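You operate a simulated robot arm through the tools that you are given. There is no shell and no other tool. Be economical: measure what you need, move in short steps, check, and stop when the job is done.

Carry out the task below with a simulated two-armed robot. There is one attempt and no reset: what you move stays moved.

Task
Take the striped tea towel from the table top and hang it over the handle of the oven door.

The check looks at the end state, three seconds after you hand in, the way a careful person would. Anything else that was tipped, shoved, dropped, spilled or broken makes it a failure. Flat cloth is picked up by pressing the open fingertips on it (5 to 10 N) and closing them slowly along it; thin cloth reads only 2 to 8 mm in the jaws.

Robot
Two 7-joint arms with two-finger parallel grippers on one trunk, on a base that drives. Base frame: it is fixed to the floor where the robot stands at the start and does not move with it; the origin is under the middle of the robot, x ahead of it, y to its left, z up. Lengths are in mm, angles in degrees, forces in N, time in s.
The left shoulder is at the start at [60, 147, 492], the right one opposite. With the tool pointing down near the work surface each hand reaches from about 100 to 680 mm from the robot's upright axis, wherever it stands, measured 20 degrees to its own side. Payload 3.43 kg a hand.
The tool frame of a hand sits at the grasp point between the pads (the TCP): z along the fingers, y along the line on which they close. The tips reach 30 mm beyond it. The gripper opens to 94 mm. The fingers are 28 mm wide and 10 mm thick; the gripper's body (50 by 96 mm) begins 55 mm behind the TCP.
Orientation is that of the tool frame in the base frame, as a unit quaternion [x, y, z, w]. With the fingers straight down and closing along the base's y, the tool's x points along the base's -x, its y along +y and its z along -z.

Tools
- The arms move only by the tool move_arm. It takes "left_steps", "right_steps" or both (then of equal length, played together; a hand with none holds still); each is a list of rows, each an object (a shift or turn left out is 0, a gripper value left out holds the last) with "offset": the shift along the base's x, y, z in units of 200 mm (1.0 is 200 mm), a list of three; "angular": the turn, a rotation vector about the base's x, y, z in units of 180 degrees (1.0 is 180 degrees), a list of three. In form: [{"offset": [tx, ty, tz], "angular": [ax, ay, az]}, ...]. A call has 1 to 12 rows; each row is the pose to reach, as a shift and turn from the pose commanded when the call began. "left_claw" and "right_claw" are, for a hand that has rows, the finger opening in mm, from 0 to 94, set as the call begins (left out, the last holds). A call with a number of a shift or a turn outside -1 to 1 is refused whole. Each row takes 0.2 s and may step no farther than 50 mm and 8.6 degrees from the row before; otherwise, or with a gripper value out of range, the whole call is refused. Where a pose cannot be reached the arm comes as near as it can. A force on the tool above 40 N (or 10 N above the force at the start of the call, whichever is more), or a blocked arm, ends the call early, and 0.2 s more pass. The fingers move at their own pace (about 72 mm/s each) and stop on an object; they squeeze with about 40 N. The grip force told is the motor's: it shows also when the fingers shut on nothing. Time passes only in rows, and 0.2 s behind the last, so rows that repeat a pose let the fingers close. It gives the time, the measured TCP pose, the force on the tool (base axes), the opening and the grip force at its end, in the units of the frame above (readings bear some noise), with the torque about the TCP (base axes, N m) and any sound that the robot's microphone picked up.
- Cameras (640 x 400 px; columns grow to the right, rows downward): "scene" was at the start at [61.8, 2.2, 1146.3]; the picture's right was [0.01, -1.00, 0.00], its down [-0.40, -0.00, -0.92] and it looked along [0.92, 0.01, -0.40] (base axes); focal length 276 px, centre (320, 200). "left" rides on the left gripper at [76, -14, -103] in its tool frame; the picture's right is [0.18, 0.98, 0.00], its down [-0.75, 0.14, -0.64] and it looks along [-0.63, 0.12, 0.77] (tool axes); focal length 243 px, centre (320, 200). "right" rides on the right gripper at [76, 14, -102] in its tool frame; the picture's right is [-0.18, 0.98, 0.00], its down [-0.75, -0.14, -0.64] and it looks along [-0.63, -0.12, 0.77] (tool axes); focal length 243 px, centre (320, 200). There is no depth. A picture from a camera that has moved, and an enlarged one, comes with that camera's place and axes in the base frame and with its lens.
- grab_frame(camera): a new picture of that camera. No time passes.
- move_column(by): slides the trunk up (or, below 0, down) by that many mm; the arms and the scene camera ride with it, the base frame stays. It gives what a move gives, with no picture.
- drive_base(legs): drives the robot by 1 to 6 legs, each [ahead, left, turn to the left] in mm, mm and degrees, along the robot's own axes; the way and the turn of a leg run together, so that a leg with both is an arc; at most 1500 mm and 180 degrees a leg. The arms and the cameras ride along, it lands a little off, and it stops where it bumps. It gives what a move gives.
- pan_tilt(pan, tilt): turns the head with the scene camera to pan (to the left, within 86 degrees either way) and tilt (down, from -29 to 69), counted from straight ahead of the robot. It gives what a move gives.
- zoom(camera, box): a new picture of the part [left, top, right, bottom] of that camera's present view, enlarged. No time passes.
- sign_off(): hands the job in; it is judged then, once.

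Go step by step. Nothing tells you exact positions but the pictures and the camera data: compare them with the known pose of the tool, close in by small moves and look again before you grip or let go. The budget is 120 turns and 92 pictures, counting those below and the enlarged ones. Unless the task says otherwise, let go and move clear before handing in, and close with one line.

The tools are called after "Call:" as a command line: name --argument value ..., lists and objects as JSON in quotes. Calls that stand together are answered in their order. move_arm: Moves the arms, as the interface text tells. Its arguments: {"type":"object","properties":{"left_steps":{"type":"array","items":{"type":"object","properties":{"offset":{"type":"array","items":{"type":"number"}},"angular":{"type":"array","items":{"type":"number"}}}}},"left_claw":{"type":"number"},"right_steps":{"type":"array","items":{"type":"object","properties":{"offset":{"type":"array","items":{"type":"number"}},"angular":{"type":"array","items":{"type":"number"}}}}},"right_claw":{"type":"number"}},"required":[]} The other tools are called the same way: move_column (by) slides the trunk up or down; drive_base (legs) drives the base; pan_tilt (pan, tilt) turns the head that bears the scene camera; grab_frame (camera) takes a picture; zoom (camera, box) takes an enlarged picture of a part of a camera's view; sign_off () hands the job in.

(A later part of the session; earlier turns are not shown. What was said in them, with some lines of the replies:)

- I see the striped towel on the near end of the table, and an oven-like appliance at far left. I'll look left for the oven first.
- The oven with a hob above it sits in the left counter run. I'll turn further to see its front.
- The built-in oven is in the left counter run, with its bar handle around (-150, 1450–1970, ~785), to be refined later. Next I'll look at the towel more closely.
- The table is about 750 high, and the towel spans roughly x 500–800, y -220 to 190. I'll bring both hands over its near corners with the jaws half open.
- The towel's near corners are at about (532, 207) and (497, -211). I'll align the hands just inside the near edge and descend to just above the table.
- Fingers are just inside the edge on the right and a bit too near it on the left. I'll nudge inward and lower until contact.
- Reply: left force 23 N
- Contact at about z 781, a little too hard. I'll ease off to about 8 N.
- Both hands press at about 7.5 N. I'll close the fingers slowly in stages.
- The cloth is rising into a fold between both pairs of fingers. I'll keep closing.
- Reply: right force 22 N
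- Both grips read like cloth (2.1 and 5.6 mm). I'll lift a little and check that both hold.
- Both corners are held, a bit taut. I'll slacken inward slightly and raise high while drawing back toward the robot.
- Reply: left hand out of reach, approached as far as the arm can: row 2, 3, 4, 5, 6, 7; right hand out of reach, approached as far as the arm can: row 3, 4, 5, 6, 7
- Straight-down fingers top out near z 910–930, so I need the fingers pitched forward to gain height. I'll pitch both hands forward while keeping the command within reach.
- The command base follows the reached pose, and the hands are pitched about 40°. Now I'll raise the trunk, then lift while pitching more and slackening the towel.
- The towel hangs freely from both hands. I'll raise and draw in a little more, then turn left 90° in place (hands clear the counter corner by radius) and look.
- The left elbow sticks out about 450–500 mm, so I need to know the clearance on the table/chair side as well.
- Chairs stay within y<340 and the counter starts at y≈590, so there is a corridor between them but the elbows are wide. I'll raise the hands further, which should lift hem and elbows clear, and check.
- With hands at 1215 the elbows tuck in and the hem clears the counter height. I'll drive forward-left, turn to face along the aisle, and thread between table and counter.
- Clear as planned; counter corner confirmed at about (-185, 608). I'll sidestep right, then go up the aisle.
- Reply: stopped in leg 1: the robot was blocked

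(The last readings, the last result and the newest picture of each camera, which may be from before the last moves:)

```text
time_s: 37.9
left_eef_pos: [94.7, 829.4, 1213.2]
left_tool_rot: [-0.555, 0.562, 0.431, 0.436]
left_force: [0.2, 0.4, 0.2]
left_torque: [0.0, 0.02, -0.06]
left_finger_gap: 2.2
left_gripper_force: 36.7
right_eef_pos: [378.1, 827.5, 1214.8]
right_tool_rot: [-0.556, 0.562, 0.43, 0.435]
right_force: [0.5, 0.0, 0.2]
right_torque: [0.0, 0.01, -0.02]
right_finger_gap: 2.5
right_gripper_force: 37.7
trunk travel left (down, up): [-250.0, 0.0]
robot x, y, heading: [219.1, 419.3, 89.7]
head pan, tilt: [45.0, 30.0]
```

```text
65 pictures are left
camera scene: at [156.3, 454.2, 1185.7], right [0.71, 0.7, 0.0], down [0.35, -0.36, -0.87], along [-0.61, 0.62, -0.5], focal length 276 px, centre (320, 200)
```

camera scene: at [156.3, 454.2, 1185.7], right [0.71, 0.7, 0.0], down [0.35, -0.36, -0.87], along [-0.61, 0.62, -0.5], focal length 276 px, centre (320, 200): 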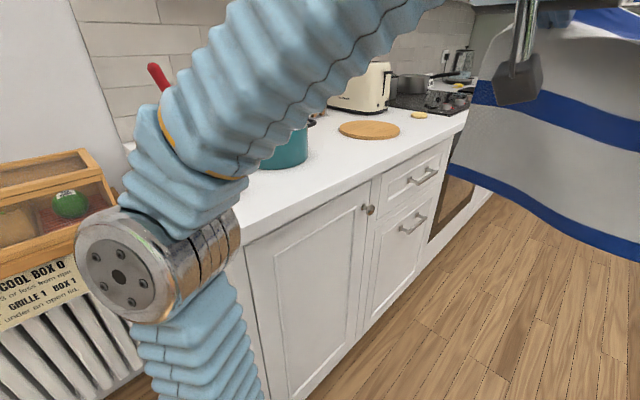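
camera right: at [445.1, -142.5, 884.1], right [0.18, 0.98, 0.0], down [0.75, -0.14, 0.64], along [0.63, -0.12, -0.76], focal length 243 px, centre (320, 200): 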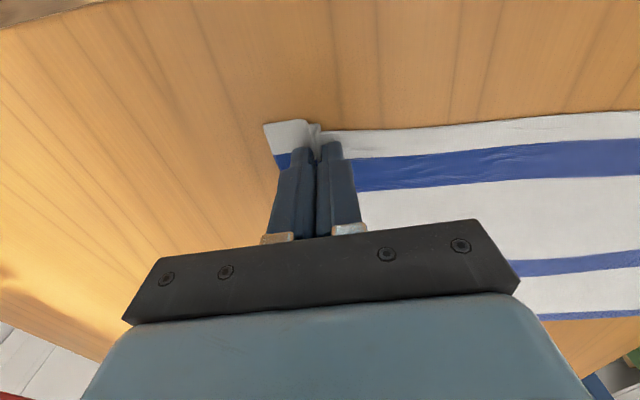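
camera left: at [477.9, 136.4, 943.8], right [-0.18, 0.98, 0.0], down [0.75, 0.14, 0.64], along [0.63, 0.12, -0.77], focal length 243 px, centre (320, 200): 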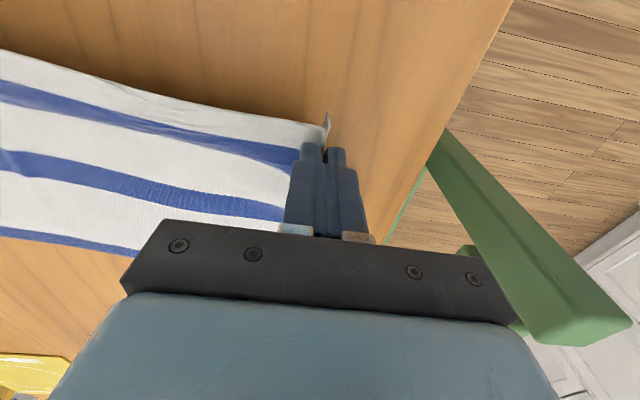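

The base was blocked at about (218, 418). I'll look to the right to see what it touched.

Call:
pan_tilt --pan -70 --tilt 55

Call:
grab_frame --camera "scene"

```text
time_s: 39.8
left_eef_pos: [95.7, 830.0, 1213.8]
left_tool_rot: [-0.555, 0.563, 0.431, 0.436]
left_force: [-0.6, 0.0, -0.4]
left_torque: [-0.05, -0.01, -0.05]
left_finger_gap: 2.1
left_gripper_force: 36.3
right_eef_pos: [378.5, 828.2, 1214.6]
right_tool_rot: [-0.556, 0.563, 0.43, 0.435]
right_force: [0.8, 1.0, -0.4]
right_torque: [-0.01, 0.01, -0.03]
right_finger_gap: 2.7
right_gripper_force: 37.4
trunk travel left (down, up): [-250.0, 0.0]
robot x, y, heading: [222.2, 418.6, 89.7]
head pan, tilt: [-70.0, 55.0]
```

```text
64 pictures are left
camera scene: at [287.6, 413.8, 1149.7], right [0.33, -0.94, 0.0], down [-0.77, -0.27, -0.57], along [0.54, 0.19, -0.82], focal length 276 px, centre (320, 200)
```

scene: 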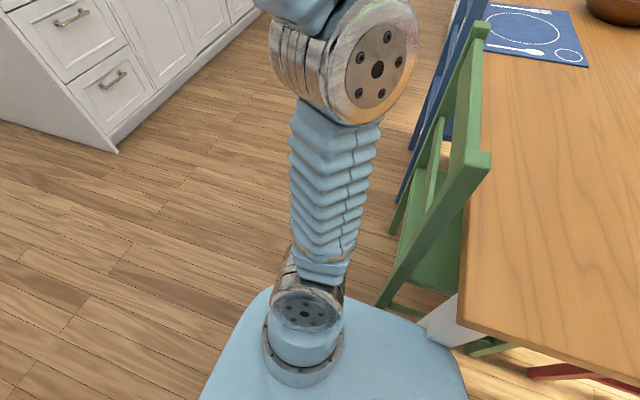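

The base's right side met the table's near leg. I'll back off left, go ahead past it, then sidestep right in smaller pieces.

Call:
drive_base --legs '[[0, 40, 0], [85, 0, 0], [50, -70, 0], [130, -90, 0], [250, 0, 0]]'

Call:
grab_frame --camera "scene"

Call:
pan_tilt --pan 50 --tilt 25

Call:
grab_frame --camera "scene"

```text
time_s: 44.5
left_eef_pos: [220.1, 1341.1, 1212.9]
left_tool_rot: [-0.556, 0.562, 0.431, 0.436]
left_force: [-0.5, -0.8, -0.9]
left_torque: [-0.03, 0.01, -0.06]
left_finger_gap: 2.1
left_gripper_force: 36.7
right_eef_pos: [503.2, 1340.1, 1215.3]
right_tool_rot: [-0.557, 0.561, 0.431, 0.434]
right_force: [-1.0, 0.2, -0.2]
right_torque: [0.01, -0.05, -0.03]
right_finger_gap: 2.4
right_gripper_force: 36.5
trunk travel left (down, up): [-250.0, 0.0]
robot x, y, heading: [345.5, 928.3, 89.7]
head pan, tilt: [-70.0, 55.0]
```

```text
63 pictures are left
camera scene: at [413.3, 924.9, 1149.7], right [0.34, -0.94, 0.0], down [-0.77, -0.27, -0.57], along [0.54, 0.19, -0.82], focal length 276 px, centre (320, 200)
```

scene: 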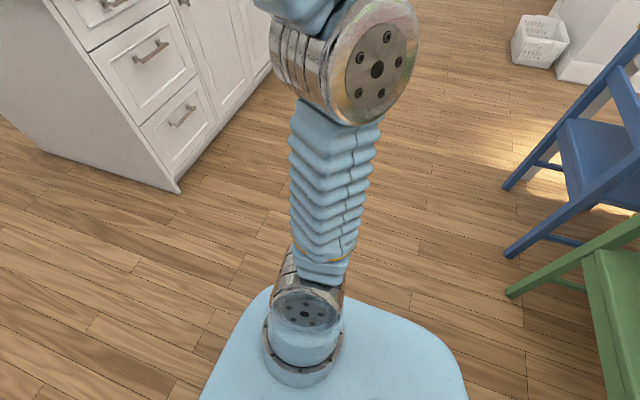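

```text
time_s: 46.5
left_eef_pos: [220.9, 1340.3, 1213.4]
left_tool_rot: [-0.556, 0.562, 0.431, 0.435]
left_force: [0.2, 0.7, 0.4]
left_torque: [-0.02, -0.05, -0.04]
left_finger_gap: 2.1
left_gripper_force: 37.3
right_eef_pos: [502.7, 1340.7, 1214.9]
right_tool_rot: [-0.556, 0.561, 0.431, 0.435]
right_force: [0.6, -0.7, 0.0]
right_torque: [-0.01, -0.02, -0.02]
right_finger_gap: 2.4
right_gripper_force: 37.5
trunk travel left (down, up): [-250.0, 0.0]
robot x, y, heading: [347.3, 927.7, 89.6]
head pan, tilt: [50.0, 25.0]
```

```text
62 pictures are left
camera scene: at [275.2, 960.5, 1193.7], right [0.65, 0.76, 0.0], down [0.32, -0.27, -0.91], along [-0.69, 0.59, -0.42], focal length 276 px, centre (320, 200)
```

scene: 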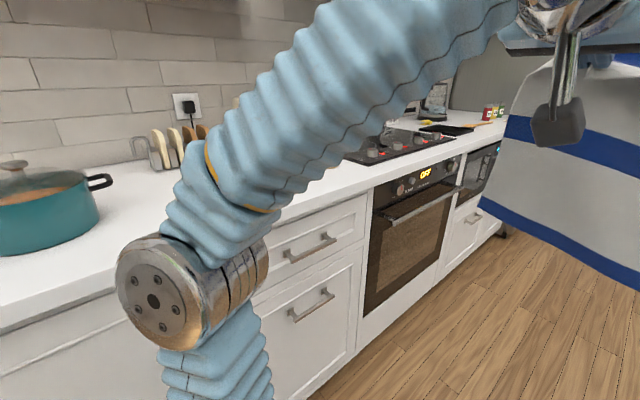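

The oven with "OFF" display and bar handle is clear; its handle spans y≈1595–2060 at z≈780. I'll drive up to it and turn to face it, keeping extra distance.

Call:
drive_base --legs '[[895, -110, 0], [0, 0, 90]]'

Call:
pan_tilt --pan 0 --tilt 35

Call:
grab_frame --camera "scene"

```text
time_s: 55.1
left_eef_pos: [62.3, 1705.5, 1213.8]
left_tool_rot: [0.79, -0.001, -0.613, -0.001]
left_force: [0.3, -0.1, -0.5]
left_torque: [-0.02, -0.01, -0.1]
left_finger_gap: 2.2
left_gripper_force: 37.0
right_eef_pos: [61.4, 1988.5, 1215.1]
right_tool_rot: [0.791, -0.001, -0.612, 0.0]
right_force: [-0.6, -0.4, -0.1]
right_torque: [-0.02, -0.01, -0.07]
right_finger_gap: 2.7
right_gripper_force: 37.8
trunk travel left (down, up): [-250.0, 0.0]
robot x, y, heading: [475.2, 1833.3, 179.8]
head pan, tilt: [50.0, 25.0]
```

```text
time_s: 56.3
left_eef_pos: [61.1, 1704.8, 1214.4]
left_tool_rot: [0.79, -0.001, -0.613, 0.0]
left_force: [0.4, 0.2, -0.4]
left_torque: [-0.04, -0.03, -0.05]
left_finger_gap: 2.0
left_gripper_force: 37.1
right_eef_pos: [59.6, 1988.1, 1214.9]
right_tool_rot: [0.791, -0.002, -0.612, -0.002]
right_force: [0.6, -0.9, 0.1]
right_torque: [0.01, 0.02, -0.04]
right_finger_gap: 2.8
right_gripper_force: 37.2
trunk travel left (down, up): [-250.0, 0.0]
robot x, y, heading: [472.3, 1831.2, 180.0]
head pan, tilt: [0.0, 35.0]
```

```text
61 pictures are left
camera scene: at [412.4, 1835.3, 1178.0], right [0.0, 1.0, 0.0], down [0.57, 0.0, -0.82], along [-0.82, 0.0, -0.57], focal length 276 px, centre (320, 200)
```

scene: 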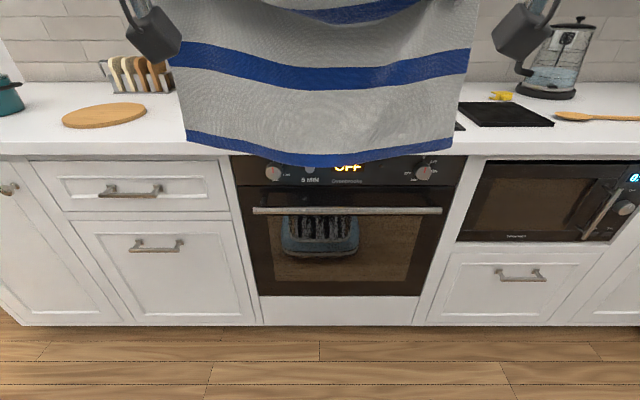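

I now see the oven frontally; the handle lies about y 1655–2160. To fix its height and depth I'll use the trunk as a vertical baseline.

Call:
zoom --camera "scene" --box '[240, 150, 460, 288]'

Call:
move_column --by -150

Call:
grab_frame --camera "scene"

```text
2.90 times, centred on (350, 219) of scene
camera zoom: at [412.4, 1835.3, 1178.0], right [0.0, 1.0, 0.0], down [0.57, 0.0, -0.82], along [-0.82, 0.0, -0.57], focal length 800 px, centre (233, 145)
```

zoom: 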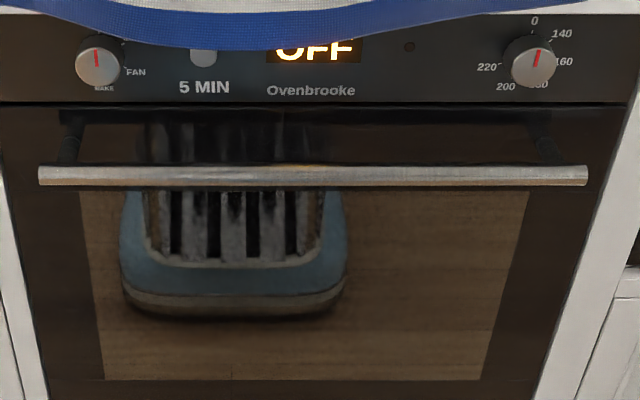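

```text
time_s: 58.1
left_eef_pos: [60.3, 1704.6, 1063.4]
left_tool_rot: [0.79, -0.001, -0.613, -0.001]
left_force: [-0.4, -0.1, 0.3]
left_torque: [-0.02, 0.0, -0.03]
left_finger_gap: 2.1
left_gripper_force: 37.0
right_eef_pos: [60.6, 1988.9, 1063.2]
right_tool_rot: [0.79, -0.001, -0.613, -0.001]
right_force: [0.7, 0.2, 0.6]
right_torque: [-0.02, -0.02, -0.04]
right_finger_gap: 2.4
right_gripper_force: 37.4
trunk travel left (down, up): [-100.0, 150.0]
robot x, y, heading: [472.6, 1832.0, 179.9]
head pan, tilt: [0.0, 35.0]
```

```text
59 pictures are left
camera scene: at [412.5, 1835.4, 1028.0], right [0.0, 1.0, 0.0], down [0.57, 0.0, -0.82], along [-0.82, 0.0, -0.57], focal length 276 px, centre (320, 200)
```

scene: 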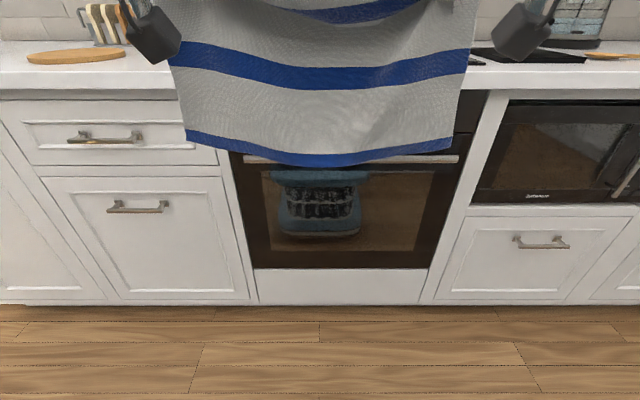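

Call:
zoom --camera "scene" --box '[400, 60, 560, 160]'

Call:
zoom --camera "scene" --box '[180, 80, 340, 180]'

```text
4.00 times, centred on (480, 110) of scene
camera zoom: at [412.5, 1835.4, 1028.0], right [0.0, 1.0, 0.0], down [0.57, 0.0, -0.82], along [-0.82, 0.0, -0.57], focal length 1104 px, centre (-320, 560)
```

zoom: 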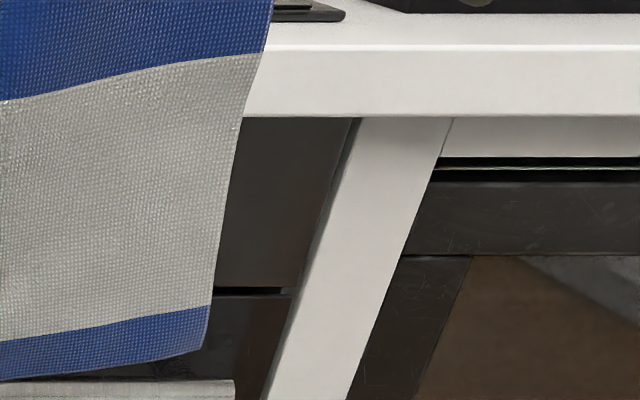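

```text
4.00 times, centred on (260, 130) of scene
camera zoom: at [412.5, 1835.4, 1028.0], right [0.0, 1.0, 0.0], down [0.57, 0.0, -0.82], along [-0.82, 0.0, -0.57], focal length 1104 px, centre (560, 480)
```

zoom: 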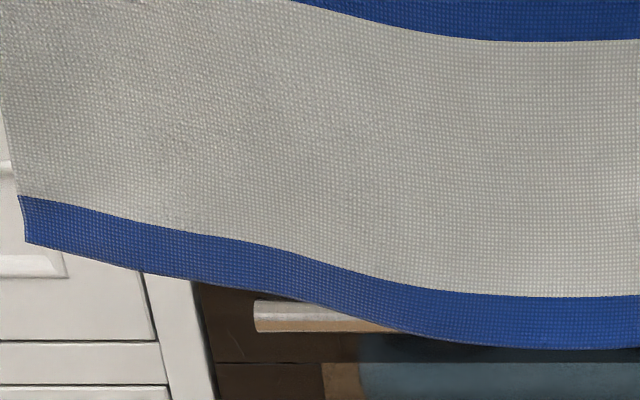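

Triangulation gives: handle bar at x≈-167, z≈739, clear span y 1690–2120; counter edge x≈-186, top z≈923. The plan is to drop the hem behind the bar along the counter edge, then bring the hands out and down. First I'll centre on the handle and approach.

Call:
drive_base --legs '[[0, -62, 0], [175, 0, 0]]'

Call:
pan_tilt --pan 0 --tilt 40

Call:
grab_frame --camera "scene"

```text
time_s: 60.1
left_eef_pos: [-115.0, 1767.7, 1063.4]
left_tool_rot: [0.79, -0.002, -0.613, -0.001]
left_force: [0.7, 0.0, -0.5]
left_torque: [-0.01, -0.04, -0.04]
left_finger_gap: 2.0
left_gripper_force: 37.6
right_eef_pos: [-115.1, 2051.7, 1064.6]
right_tool_rot: [0.791, -0.002, -0.612, -0.001]
right_force: [-0.2, 0.2, 0.0]
right_torque: [0.01, 0.03, -0.07]
right_finger_gap: 2.8
right_gripper_force: 37.2
trunk travel left (down, up): [-100.0, 150.0]
robot x, y, heading: [295.5, 1900.6, 179.8]
head pan, tilt: [0.0, 35.0]
```

```text
time_s: 60.8
left_eef_pos: [-115.5, 1768.4, 1063.9]
left_tool_rot: [0.79, -0.002, -0.613, -0.001]
left_force: [0.1, -0.5, 0.2]
left_torque: [-0.01, 0.01, -0.04]
left_finger_gap: 2.2
left_gripper_force: 37.1
right_eef_pos: [-116.0, 2051.0, 1064.6]
right_tool_rot: [0.791, -0.003, -0.612, -0.003]
right_force: [-1.2, 0.7, 0.3]
right_torque: [0.02, 0.01, -0.04]
right_finger_gap: 2.9
right_gripper_force: 37.6
trunk travel left (down, up): [-100.0, 150.0]
robot x, y, heading: [297.2, 1893.2, 179.9]
head pan, tilt: [0.0, 40.0]
```

```text
56 pictures are left
camera scene: at [239.2, 1898.2, 1020.4], right [0.0, 1.0, 0.0], down [0.64, 0.0, -0.77], along [-0.77, 0.0, -0.64], focal length 276 px, centre (320, 200)
```

scene: 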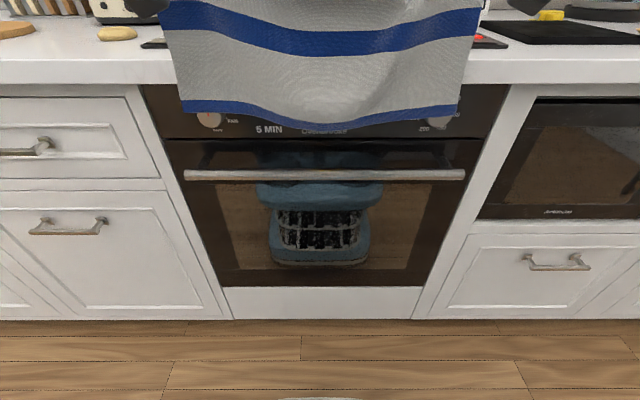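

Well centred: hem and handle line up. I'll straighten the towel slightly, move the fingertips just over the counter edge, and lower part way.

Call:
move_arm --left_steps '[{"offset": [-0.1, -0.01, 0]}, {"offset": [-0.2, -0.01, 0]}, {"offset": [-0.3, -0.01, 0]}, {"offset": [-0.3, -0.01, -0.1]}, {"offset": [-0.3, -0.01, -0.2]}, {"offset": [-0.3, -0.01, -0.3]}, {"offset": [-0.3, -0.01, -0.3]}, {"offset": [-0.3, -0.01, -0.3]}]' --right_steps '[{"offset": [-0.1, 0.05, 0]}, {"offset": [-0.2, 0.055, 0]}, {"offset": [-0.3, 0.055, 0]}, {"offset": [-0.3, 0.055, -0.1]}, {"offset": [-0.3, 0.055, -0.2]}, {"offset": [-0.3, 0.055, -0.3]}, {"offset": [-0.3, 0.055, -0.3]}, {"offset": [-0.3, 0.055, -0.3]}]'

Call:
grab_frame --camera "scene"

```text
time_s: 62.6
left_eef_pos: [-173.9, 1765.3, 1003.9]
left_tool_rot: [0.79, -0.002, -0.613, -0.001]
left_force: [0.6, 2.5, -0.6]
left_torque: [0.06, -0.02, -0.14]
left_finger_gap: 1.9
left_gripper_force: 37.0
right_eef_pos: [-175.7, 2063.0, 1003.9]
right_tool_rot: [0.791, -0.002, -0.612, -0.002]
right_force: [-0.7, -2.5, -1.0]
right_torque: [-0.06, 0.01, 0.03]
right_finger_gap: 2.4
right_gripper_force: 37.6
trunk travel left (down, up): [-100.0, 150.0]
robot x, y, heading: [292.6, 1898.8, 179.9]
head pan, tilt: [0.0, 40.0]
```

```text
55 pictures are left
camera scene: at [239.2, 1898.2, 1020.4], right [0.0, 1.0, 0.0], down [0.64, 0.0, -0.77], along [-0.77, 0.0, -0.64], focal length 276 px, centre (320, 200)
```

scene: 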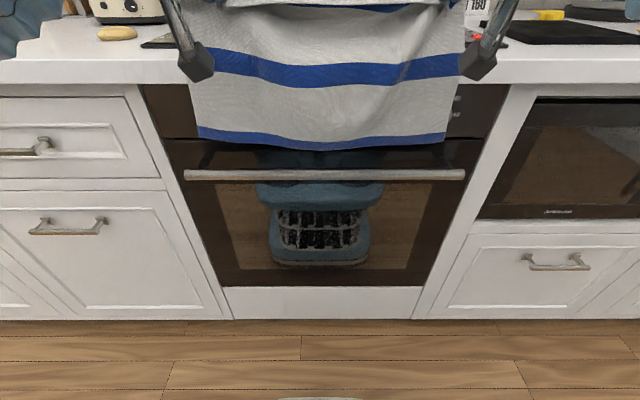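

The hem is now about z 780–800, above the bar and against the counter edge. I'll lower further and check that it goes behind the bar.

Call:
move_arm --left_steps '[{"offset": [0, 0, -0.07]}, {"offset": [0, 0, -0.14]}, {"offset": [0, 0, -0.21]}, {"offset": [0, 0, -0.24]}, {"offset": [0, 0, -0.24]}, {"offset": [0, 0, -0.24]}]' --right_steps '[{"offset": [0, 0, -0.07]}, {"offset": [0, 0, -0.14]}, {"offset": [0, 0, -0.21]}, {"offset": [0, 0, -0.24]}, {"offset": [0, 0, -0.24]}, {"offset": [0, 0, -0.24]}]'

Call:
zoom --camera "scene" --box '[160, 0, 480, 200]'

```text
time_s: 64.0
left_eef_pos: [-174.5, 1767.1, 955.6]
left_tool_rot: [0.79, -0.003, -0.613, -0.002]
left_force: [0.3, 1.6, 0.1]
left_torque: [0.04, 0.01, -0.14]
left_finger_gap: 2.3
left_gripper_force: 37.1
right_eef_pos: [-176.0, 2063.0, 958.0]
right_tool_rot: [0.791, -0.002, -0.612, -0.001]
right_force: [0.1, -1.5, 0.2]
right_torque: [-0.02, 0.0, 0.0]
right_finger_gap: 2.8
right_gripper_force: 37.8
trunk travel left (down, up): [-100.0, 150.0]
robot x, y, heading: [293.3, 1898.7, 180.1]
head pan, tilt: [0.0, 40.0]
```

```text
2.00 times, centred on (320, 100) of scene
camera zoom: at [239.2, 1898.2, 1020.4], right [0.0, 1.0, 0.0], down [0.64, 0.0, -0.77], along [-0.77, 0.0, -0.64], focal length 552 px, centre (320, 400)
```

zoom: 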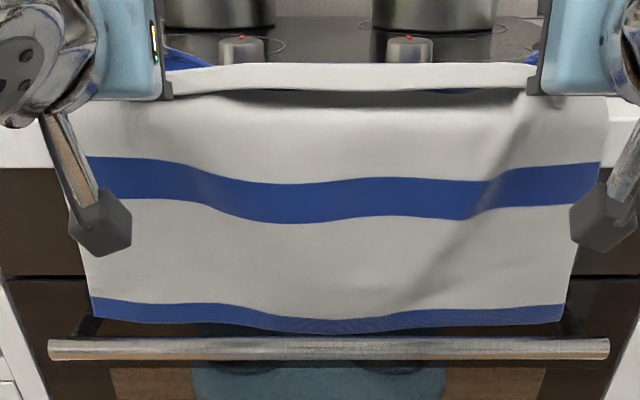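

The hem sits just behind the top of the bar. I'll slide the fingertips out to just in front of the counter edge while lowering slightly, feeding the hem behind the bar.

Call:
move_arm --left_steps '[{"offset": [0.04, 0, -0.01]}, {"offset": [0.08, 0, -0.02]}, {"offset": [0.115, 0, -0.05]}, {"offset": [0.115, 0, -0.1]}, {"offset": [0.115, 0, -0.1]}, {"offset": [0.115, 0, -0.1]}]' --right_steps '[{"offset": [0.04, 0, -0.02]}, {"offset": [0.08, 0, -0.03]}, {"offset": [0.12, 0, -0.06]}, {"offset": [0.12, 0, -0.11]}, {"offset": [0.12, 0, -0.11]}, {"offset": [0.12, 0, -0.11]}]'

Call:
zoom --camera "scene" --box '[160, 20, 480, 220]'

```text
time_s: 65.4
left_eef_pos: [-152.4, 1766.1, 935.5]
left_tool_rot: [0.79, -0.003, -0.613, -0.002]
left_force: [1.0, 1.8, 1.0]
left_torque: [0.02, -0.01, -0.12]
left_finger_gap: 2.4
left_gripper_force: 37.0
right_eef_pos: [-153.2, 2063.3, 934.6]
right_tool_rot: [0.79, -0.002, -0.612, -0.002]
right_force: [0.3, -1.9, -0.7]
right_torque: [-0.03, -0.06, 0.0]
right_finger_gap: 2.6
right_gripper_force: 37.3
trunk travel left (down, up): [-100.0, 150.0]
robot x, y, heading: [295.3, 1894.7, 180.0]
head pan, tilt: [0.0, 40.0]
```

```text
2.00 times, centred on (320, 120) of scene
camera zoom: at [239.2, 1898.2, 1020.4], right [0.0, 1.0, 0.0], down [0.64, 0.0, -0.77], along [-0.77, 0.0, -0.64], focal length 552 px, centre (320, 360)
```

zoom: 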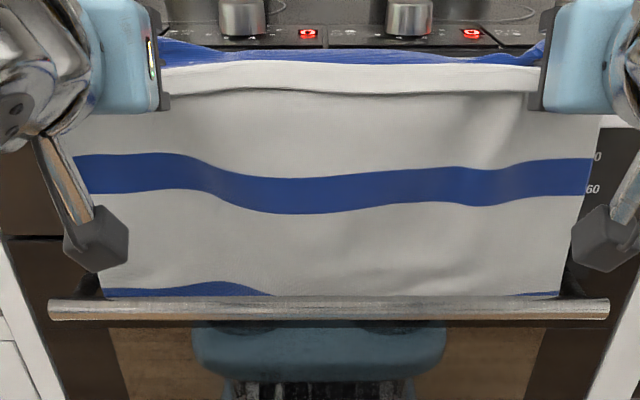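

The hem is now behind the bar along its whole width. I'll continue lowering, shifted slightly outward to clear the counter edge.

Call:
move_arm --left_steps '[{"offset": [0.03, 0, -0.05]}, {"offset": [0.04, 0, -0.1]}, {"offset": [0.04, 0, -0.15]}, {"offset": [0.04, 0, -0.2]}, {"offset": [0.04, 0, -0.2]}, {"offset": [0.04, 0, -0.2]}]' --right_steps '[{"offset": [0.03, 0, -0.05]}, {"offset": [0.04, 0, -0.1]}, {"offset": [0.04, 0, -0.15]}, {"offset": [0.04, 0, -0.2]}, {"offset": [0.04, 0, -0.2]}, {"offset": [0.04, 0, -0.2]}]'

Call:
zoom --camera "scene" --box '[160, 40, 480, 240]'

```text
time_s: 66.8
left_eef_pos: [-144.7, 1766.8, 895.5]
left_tool_rot: [0.79, -0.003, -0.613, -0.002]
left_force: [0.3, 2.0, -0.5]
left_torque: [0.05, 0.03, -0.13]
left_finger_gap: 2.3
left_gripper_force: 37.2
right_eef_pos: [-144.7, 2064.0, 895.1]
right_tool_rot: [0.791, -0.002, -0.612, -0.002]
right_force: [0.6, -1.1, -0.5]
right_torque: [-0.03, 0.0, 0.05]
right_finger_gap: 2.9
right_gripper_force: 37.2
trunk travel left (down, up): [-100.0, 150.0]
robot x, y, heading: [297.2, 1899.8, 180.2]
head pan, tilt: [0.0, 40.0]
```

```text
2.00 times, centred on (320, 140) of scene
camera zoom: at [239.2, 1898.2, 1020.4], right [0.0, 1.0, 0.0], down [0.64, 0.0, -0.77], along [-0.77, 0.0, -0.64], focal length 552 px, centre (320, 320)
```

zoom: 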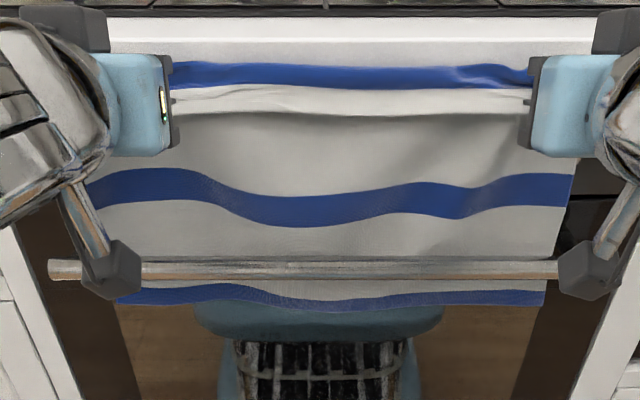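

The hem hangs behind the bar and shows below it. I'll lower more to gain tail length.

Call:
move_arm --left_steps '[{"offset": [0.0, 0, -0.08]}, {"offset": [0.0, 0, -0.16]}, {"offset": [0.0, 0, -0.24]}, {"offset": [0.0, 0, -0.31]}, {"offset": [0.0, 0, -0.31]}, {"offset": [0.0, 0, -0.31]}]' --right_steps '[{"offset": [0.0, 0, -0.08]}, {"offset": [0.0, 0, -0.16]}, {"offset": [0.0, 0, -0.24]}, {"offset": [0.0, 0, -0.31]}, {"offset": [0.0, 0, -0.31]}, {"offset": [0.0, 0, -0.31]}]'

Call:
grab_frame --camera "scene"

```text
time_s: 68.2
left_eef_pos: [-143.6, 1766.3, 833.9]
left_tool_rot: [0.79, -0.003, -0.613, -0.002]
left_force: [0.9, 2.0, -0.3]
left_torque: [0.05, -0.04, -0.12]
left_finger_gap: 2.3
left_gripper_force: 37.4
right_eef_pos: [-142.2, 2063.7, 832.3]
right_tool_rot: [0.791, -0.002, -0.612, -0.002]
right_force: [0.0, -1.8, -0.5]
right_torque: [-0.02, 0.02, 0.03]
right_finger_gap: 2.6
right_gripper_force: 37.1
trunk travel left (down, up): [-100.0, 150.0]
robot x, y, heading: [295.9, 1894.0, 179.9]
head pan, tilt: [0.0, 40.0]
```

```text
51 pictures are left
camera scene: at [239.2, 1898.2, 1020.4], right [0.0, 1.0, 0.0], down [0.64, 0.0, -0.77], along [-0.77, 0.0, -0.64], focal length 276 px, centre (320, 200)
```

scene: 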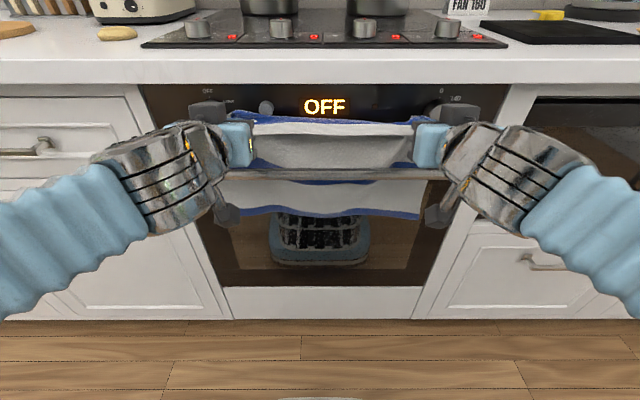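

The tail hangs about 110 mm below the bar. Now I'll swing the hands outward and down around the bar at constant radius, first to bar level.

Call:
move_arm --left_steps '[{"offset": [0.085, 0, -0.02]}, {"offset": [0.165, 0, -0.05]}, {"offset": [0.25, 0, -0.08]}, {"offset": [0.335, 0, -0.115]}, {"offset": [0.4, 0, -0.19]}, {"offset": [0.44, 0, -0.28]}, {"offset": [0.465, 0, -0.4]}, {"offset": [0.465, 0, -0.4]}]' --right_steps '[{"offset": [0.085, 0, -0.02]}, {"offset": [0.165, 0, -0.05]}, {"offset": [0.25, 0, -0.08]}, {"offset": [0.335, 0, -0.115]}, {"offset": [0.4, 0, -0.19]}, {"offset": [0.44, 0, -0.28]}, {"offset": [0.465, 0, -0.4]}, {"offset": [0.465, 0, -0.4]}]'

Call:
grab_frame --camera "scene"

```text
time_s: 70.0
left_eef_pos: [-50.1, 1767.6, 752.4]
left_tool_rot: [0.79, -0.002, -0.613, -0.001]
left_force: [-0.5, 0.9, 0.3]
left_torque: [0.02, 0.01, -0.09]
left_finger_gap: 2.3
left_gripper_force: 37.2
right_eef_pos: [-50.9, 2063.1, 752.3]
right_tool_rot: [0.791, -0.002, -0.612, -0.001]
right_force: [-0.6, -0.7, -0.2]
right_torque: [-0.01, 0.0, -0.02]
right_finger_gap: 2.6
right_gripper_force: 37.2
trunk travel left (down, up): [-100.0, 150.0]
robot x, y, heading: [296.8, 1893.9, 179.7]
head pan, tilt: [0.0, 40.0]
```

```text
50 pictures are left
camera scene: at [239.3, 1898.2, 1020.4], right [0.0, 1.0, 0.0], down [0.64, 0.0, -0.77], along [-0.77, 0.0, -0.64], focal length 276 px, centre (320, 200)
```

scene: 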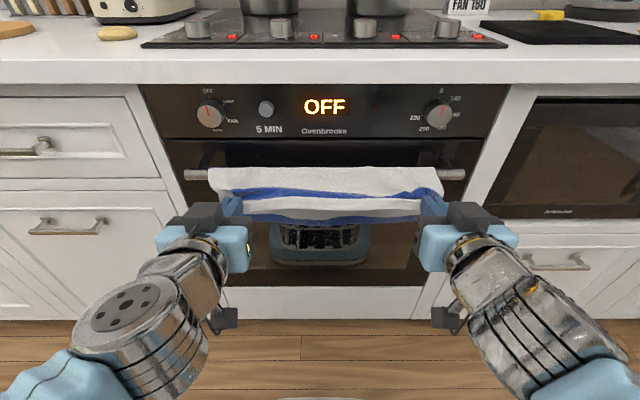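

The towel lies over the bar. I'll continue the arc down in front of it.

Call:
move_arm --left_steps '[{"offset": [-0.03, 0, -0.14]}, {"offset": [-0.13, 0, -0.28]}, {"offset": [-0.2, 0, -0.38]}, {"offset": [-0.25, 0, -0.43]}, {"offset": [-0.25, 0, -0.43]}, {"offset": [-0.25, 0, -0.43]}]' --right_steps '[{"offset": [-0.03, 0, -0.14]}, {"offset": [-0.13, 0, -0.28]}, {"offset": [-0.2, 0, -0.38]}, {"offset": [-0.25, 0, -0.43]}, {"offset": [-0.25, 0, -0.43]}, {"offset": [-0.25, 0, -0.43]}]'

Call:
grab_frame --camera "scene"

```text
time_s: 71.0
left_eef_pos: [-84.4, 1805.6, 714.9]
left_tool_rot: [0.772, -0.027, -0.629, -0.087]
left_force: [0.4, -0.3, 0.5]
left_torque: [-0.03, 0.02, -0.02]
left_finger_gap: 2.2
left_gripper_force: 37.2
left hand out of reach, approached as far as the arm can: row 2, 3, 4
right_eef_pos: [-113.4, 2057.7, 700.9]
right_tool_rot: [0.791, -0.001, -0.612, -0.001]
right_force: [0.5, -0.6, -0.2]
right_torque: [0.01, -0.01, -0.02]
right_finger_gap: 2.8
right_gripper_force: 37.5
right hand out of reach, approached as far as the arm can: row 1, 2, 3, 4
trunk travel left (down, up): [-100.0, 150.0]
robot x, y, heading: [296.5, 1897.6, 179.9]
head pan, tilt: [0.0, 40.0]
stopped in row 4 (left hand): the arm was blocked; the commanded pose is now the measured one
```

```text
49 pictures are left
camera scene: at [239.4, 1898.2, 1020.4], right [0.0, 1.0, 0.0], down [0.64, 0.0, -0.77], along [-0.77, 0.0, -0.64], focal length 276 px, centre (320, 200)
```

scene: 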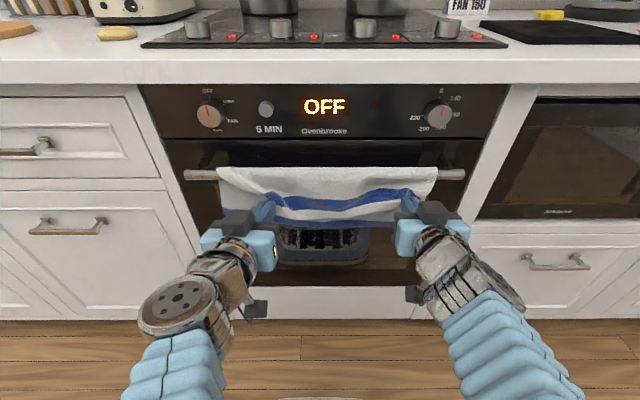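

The arms hit their low reach limit and the left hand drifted inward. I'll restore its place and use the trunk to go lower instead.

Call:
move_arm --left_steps '[{"offset": [0.06, -0.09, 0.05]}, {"offset": [0.1, -0.18, 0.08]}, {"offset": [0.1, -0.18, 0.08]}]' --right_steps '[{"offset": [0.1, 0.02, 0.07]}, {"offset": [0.22, 0.025, 0.14]}, {"offset": [0.22, 0.025, 0.14]}]'

Call:
move_column --by -60

Call:
grab_frame --camera "scene"

```text
time_s: 71.8
left_eef_pos: [-69.9, 1771.4, 739.0]
left_tool_rot: [0.772, -0.029, -0.629, -0.086]
left_force: [-0.3, -0.3, 0.2]
left_torque: [-0.05, 0.01, 0.02]
left_finger_gap: 2.5
left_gripper_force: 37.0
left hand out of reach, approached as far as the arm can: row 1, 2, 3
right_eef_pos: [-68.6, 2061.9, 728.9]
right_tool_rot: [0.791, -0.001, -0.612, -0.001]
right_force: [0.3, -0.3, -0.2]
right_torque: [-0.01, 0.02, -0.06]
right_finger_gap: 2.4
right_gripper_force: 37.0
trunk travel left (down, up): [-100.0, 150.0]
robot x, y, heading: [296.1, 1897.6, 179.8]
head pan, tilt: [0.0, 40.0]
```

```text
time_s: 72.8
left_eef_pos: [-69.3, 1770.4, 679.0]
left_tool_rot: [0.772, -0.027, -0.629, -0.085]
left_force: [0.0, -0.5, -0.1]
left_torque: [-0.05, -0.02, 0.01]
left_finger_gap: 2.2
left_gripper_force: 36.5
right_eef_pos: [-70.3, 2061.5, 670.6]
right_tool_rot: [0.791, -0.002, -0.612, -0.001]
right_force: [-0.2, 0.1, 0.5]
right_torque: [-0.04, 0.01, -0.06]
right_finger_gap: 2.5
right_gripper_force: 37.3
trunk travel left (down, up): [-40.0, 210.0]
robot x, y, heading: [297.4, 1899.9, 179.9]
head pan, tilt: [0.0, 40.0]
```

```text
48 pictures are left
camera scene: at [239.4, 1898.2, 960.4], right [0.0, 1.0, 0.0], down [0.64, 0.0, -0.77], along [-0.77, 0.0, -0.64], focal length 276 px, centre (320, 200)
```

scene: 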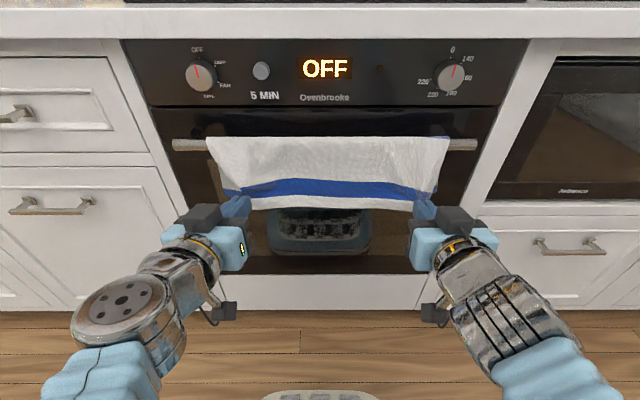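

The towel is draped over the bar, roughly half and half. I'll ease 25 mm closer to slacken it, then open the fingers.

Call:
drive_base --legs '[[25, 0, 0]]'

Call:
move_arm --left_steps '[{"offset": [0, 0, 0]}, {"offset": [0, 0, 0]}, {"offset": [0, 0, 0]}]' --right_steps '[{"offset": [0, 0, 0]}, {"offset": [0, 0, 0]}, {"offset": [0, 0, 0]}]' --left_claw 25 --right_claw 25

Call:
grab_frame --camera "scene"

```text
time_s: 73.6
left_eef_pos: [-94.1, 1771.8, 677.7]
left_tool_rot: [0.772, -0.028, -0.629, -0.086]
left_force: [0.0, -0.3, -0.2]
left_torque: [-0.03, 0.01, 0.02]
left_finger_gap: 2.4
left_gripper_force: 37.0
right_eef_pos: [-94.4, 2060.0, 667.8]
right_tool_rot: [0.791, -0.002, -0.612, -0.001]
right_force: [0.4, 0.2, 0.2]
right_torque: [0.0, 0.02, -0.04]
right_finger_gap: 2.5
right_gripper_force: 37.0
trunk travel left (down, up): [-40.0, 210.0]
robot x, y, heading: [269.3, 1896.1, 180.2]
head pan, tilt: [0.0, 40.0]
```

```text
time_s: 74.4
left_eef_pos: [-94.8, 1771.9, 677.9]
left_tool_rot: [0.772, -0.029, -0.629, -0.086]
left_force: [0.9, 0.0, -0.3]
left_torque: [-0.05, -0.02, 0.0]
left_finger_gap: 25.2
left_gripper_force: 0.1
right_eef_pos: [-95.0, 2061.7, 669.1]
right_tool_rot: [0.79, -0.002, -0.613, -0.001]
right_force: [0.8, -0.2, -0.5]
right_torque: [0.05, 0.01, 0.02]
right_finger_gap: 25.3
right_gripper_force: 0.0
trunk travel left (down, up): [-40.0, 210.0]
robot x, y, heading: [268.0, 1899.6, 180.0]
head pan, tilt: [0.0, 40.0]
```

```text
47 pictures are left
camera scene: at [213.9, 1898.2, 960.4], right [0.0, 1.0, 0.0], down [0.64, 0.0, -0.77], along [-0.77, 0.0, -0.64], focal length 276 px, centre (320, 200)
```

scene: 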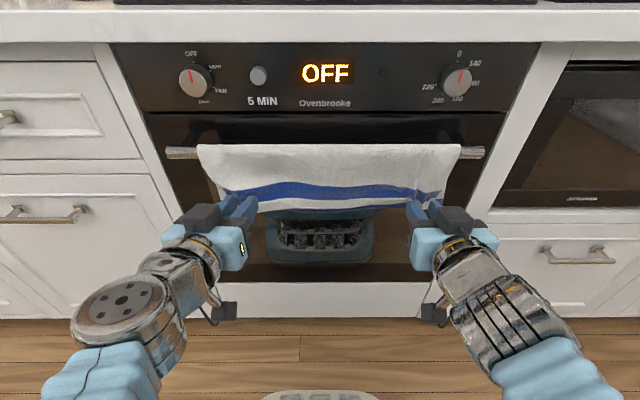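

Fingers are open and the towel stays on the bar. I'll open a bit wider and back straight away.

Call:
move_arm --left_steps '[{"offset": [0, 0, 0]}, {"offset": [0, 0, 0]}, {"offset": [0, 0, 0]}]' --right_steps '[{"offset": [0, 0, 0]}, {"offset": [0, 0, 0]}, {"offset": [0, 0, 0]}]' --left_claw 45 --right_claw 45

Call:
drive_base --legs '[[-60, 0, 0]]'

Call:
grab_frame --camera "scene"

```text
time_s: 75.2
left_eef_pos: [-95.5, 1772.5, 679.5]
left_tool_rot: [0.772, -0.028, -0.629, -0.086]
left_force: [0.9, 1.0, -0.3]
left_torque: [0.03, -0.01, 0.0]
left_finger_gap: 45.0
left_gripper_force: 0.1
right_eef_pos: [-95.0, 2061.5, 669.1]
right_tool_rot: [0.791, -0.001, -0.612, -0.001]
right_force: [0.5, -0.1, -0.7]
right_torque: [0.01, 0.01, 0.03]
right_finger_gap: 44.8
right_gripper_force: 0.0
trunk travel left (down, up): [-40.0, 210.0]
robot x, y, heading: [266.2, 1895.4, 180.0]
head pan, tilt: [0.0, 40.0]
```

```text
time_s: 76.2
left_eef_pos: [-35.1, 1772.1, 678.9]
left_tool_rot: [0.772, -0.028, -0.629, -0.086]
left_force: [0.8, 0.3, 0.8]
left_torque: [0.02, 0.0, 0.04]
left_finger_gap: 45.0
left_gripper_force: 0.0
right_eef_pos: [-36.3, 2061.8, 669.4]
right_tool_rot: [0.791, -0.001, -0.612, -0.001]
right_force: [-0.3, 0.3, -0.5]
right_torque: [0.04, 0.0, 0.01]
right_finger_gap: 45.0
right_gripper_force: 0.1
trunk travel left (down, up): [-40.0, 210.0]
robot x, y, heading: [328.0, 1898.1, 180.0]
head pan, tilt: [0.0, 40.0]
```

```text
46 pictures are left
camera scene: at [273.3, 1898.0, 960.4], right [0.0, 1.0, 0.0], down [0.64, 0.0, -0.77], along [-0.77, 0.0, -0.64], focal length 276 px, centre (320, 200)
```

scene: 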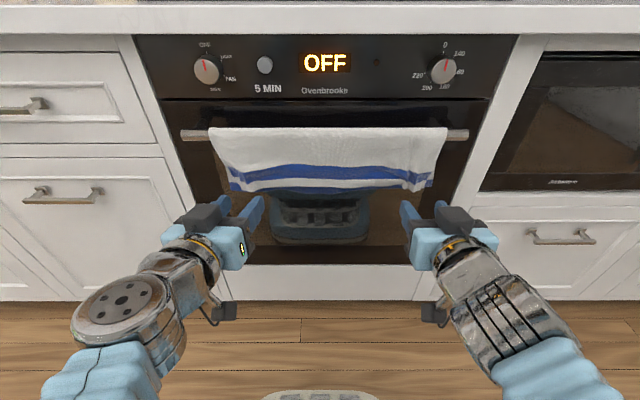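

The towel is hanging freely on the bar. I'll back away further and take a last look, also checking the tail behind.

Call:
drive_base --legs '[[-140, 0, 0]]'

Call:
zoom --camera "scene" --box '[160, 40, 480, 240]'

Call:
pan_tilt --pan 70 --tilt 20

Call:
grab_frame --camera "scene"

```text
time_s: 77.5
left_eef_pos: [105.6, 1770.5, 679.0]
left_tool_rot: [0.772, -0.028, -0.629, -0.086]
left_force: [0.2, 0.1, -0.1]
left_torque: [-0.01, -0.01, 0.01]
left_finger_gap: 45.3
left_gripper_force: 0.1
right_eef_pos: [105.5, 2061.2, 668.6]
right_tool_rot: [0.791, -0.001, -0.612, -0.001]
right_force: [0.1, -0.3, -0.4]
right_torque: [-0.02, -0.02, 0.03]
right_finger_gap: 44.7
right_gripper_force: 0.1
trunk travel left (down, up): [-40.0, 210.0]
robot x, y, heading: [473.7, 1894.5, 179.6]
head pan, tilt: [0.0, 40.0]
```

```text
2.00 times, centred on (320, 140) of scene
camera zoom: at [414.2, 1897.8, 960.4], right [0.0, 1.0, 0.0], down [0.64, 0.0, -0.77], along [-0.77, 0.0, -0.64], focal length 552 px, centre (320, 320)
```

zoom: 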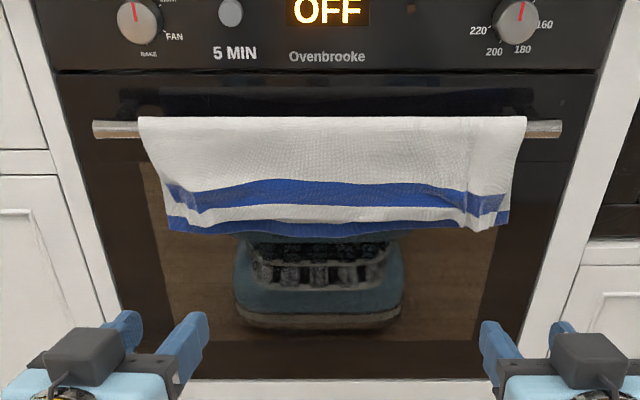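

```text
time_s: 78.9
left_eef_pos: [104.9, 1771.1, 678.1]
left_tool_rot: [0.772, -0.028, -0.629, -0.086]
left_force: [-0.1, 0.6, 0.1]
left_torque: [-0.01, -0.02, 0.01]
left_finger_gap: 45.1
left_gripper_force: 0.1
right_eef_pos: [105.2, 2060.7, 668.8]
right_tool_rot: [0.79, -0.002, -0.613, -0.001]
right_force: [0.1, 0.4, -0.4]
right_torque: [-0.01, 0.02, 0.01]
right_finger_gap: 44.9
right_gripper_force: 0.0
trunk travel left (down, up): [-40.0, 210.0]
robot x, y, heading: [469.6, 1898.8, 179.5]
head pan, tilt: [70.0, 20.0]
```

```text
44 pictures are left
camera scene: at [467.1, 1810.1, 991.8], right [-0.94, 0.35, 0.0], down [0.12, 0.32, -0.94], along [-0.32, -0.88, -0.34], focal length 276 px, centre (320, 200)
```

scene: 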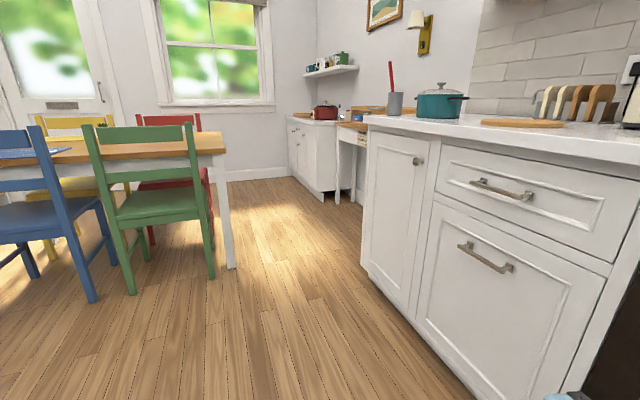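

The towel hangs evenly over the oven handle, with front and back about equal. The table, chairs and counter items are in place, so I'm handing in.

Call:
sign_off

```text
The job is handed in.
```

The striped tea towel is hanging over the oven door handle, with about equal lengths in front and behind. Both grippers are open and the robot has backed clear. On the way to the oven the base bumped the near table leg once. In the last picture the table and chairs look in place, and nothing looks tipped or knocked over.
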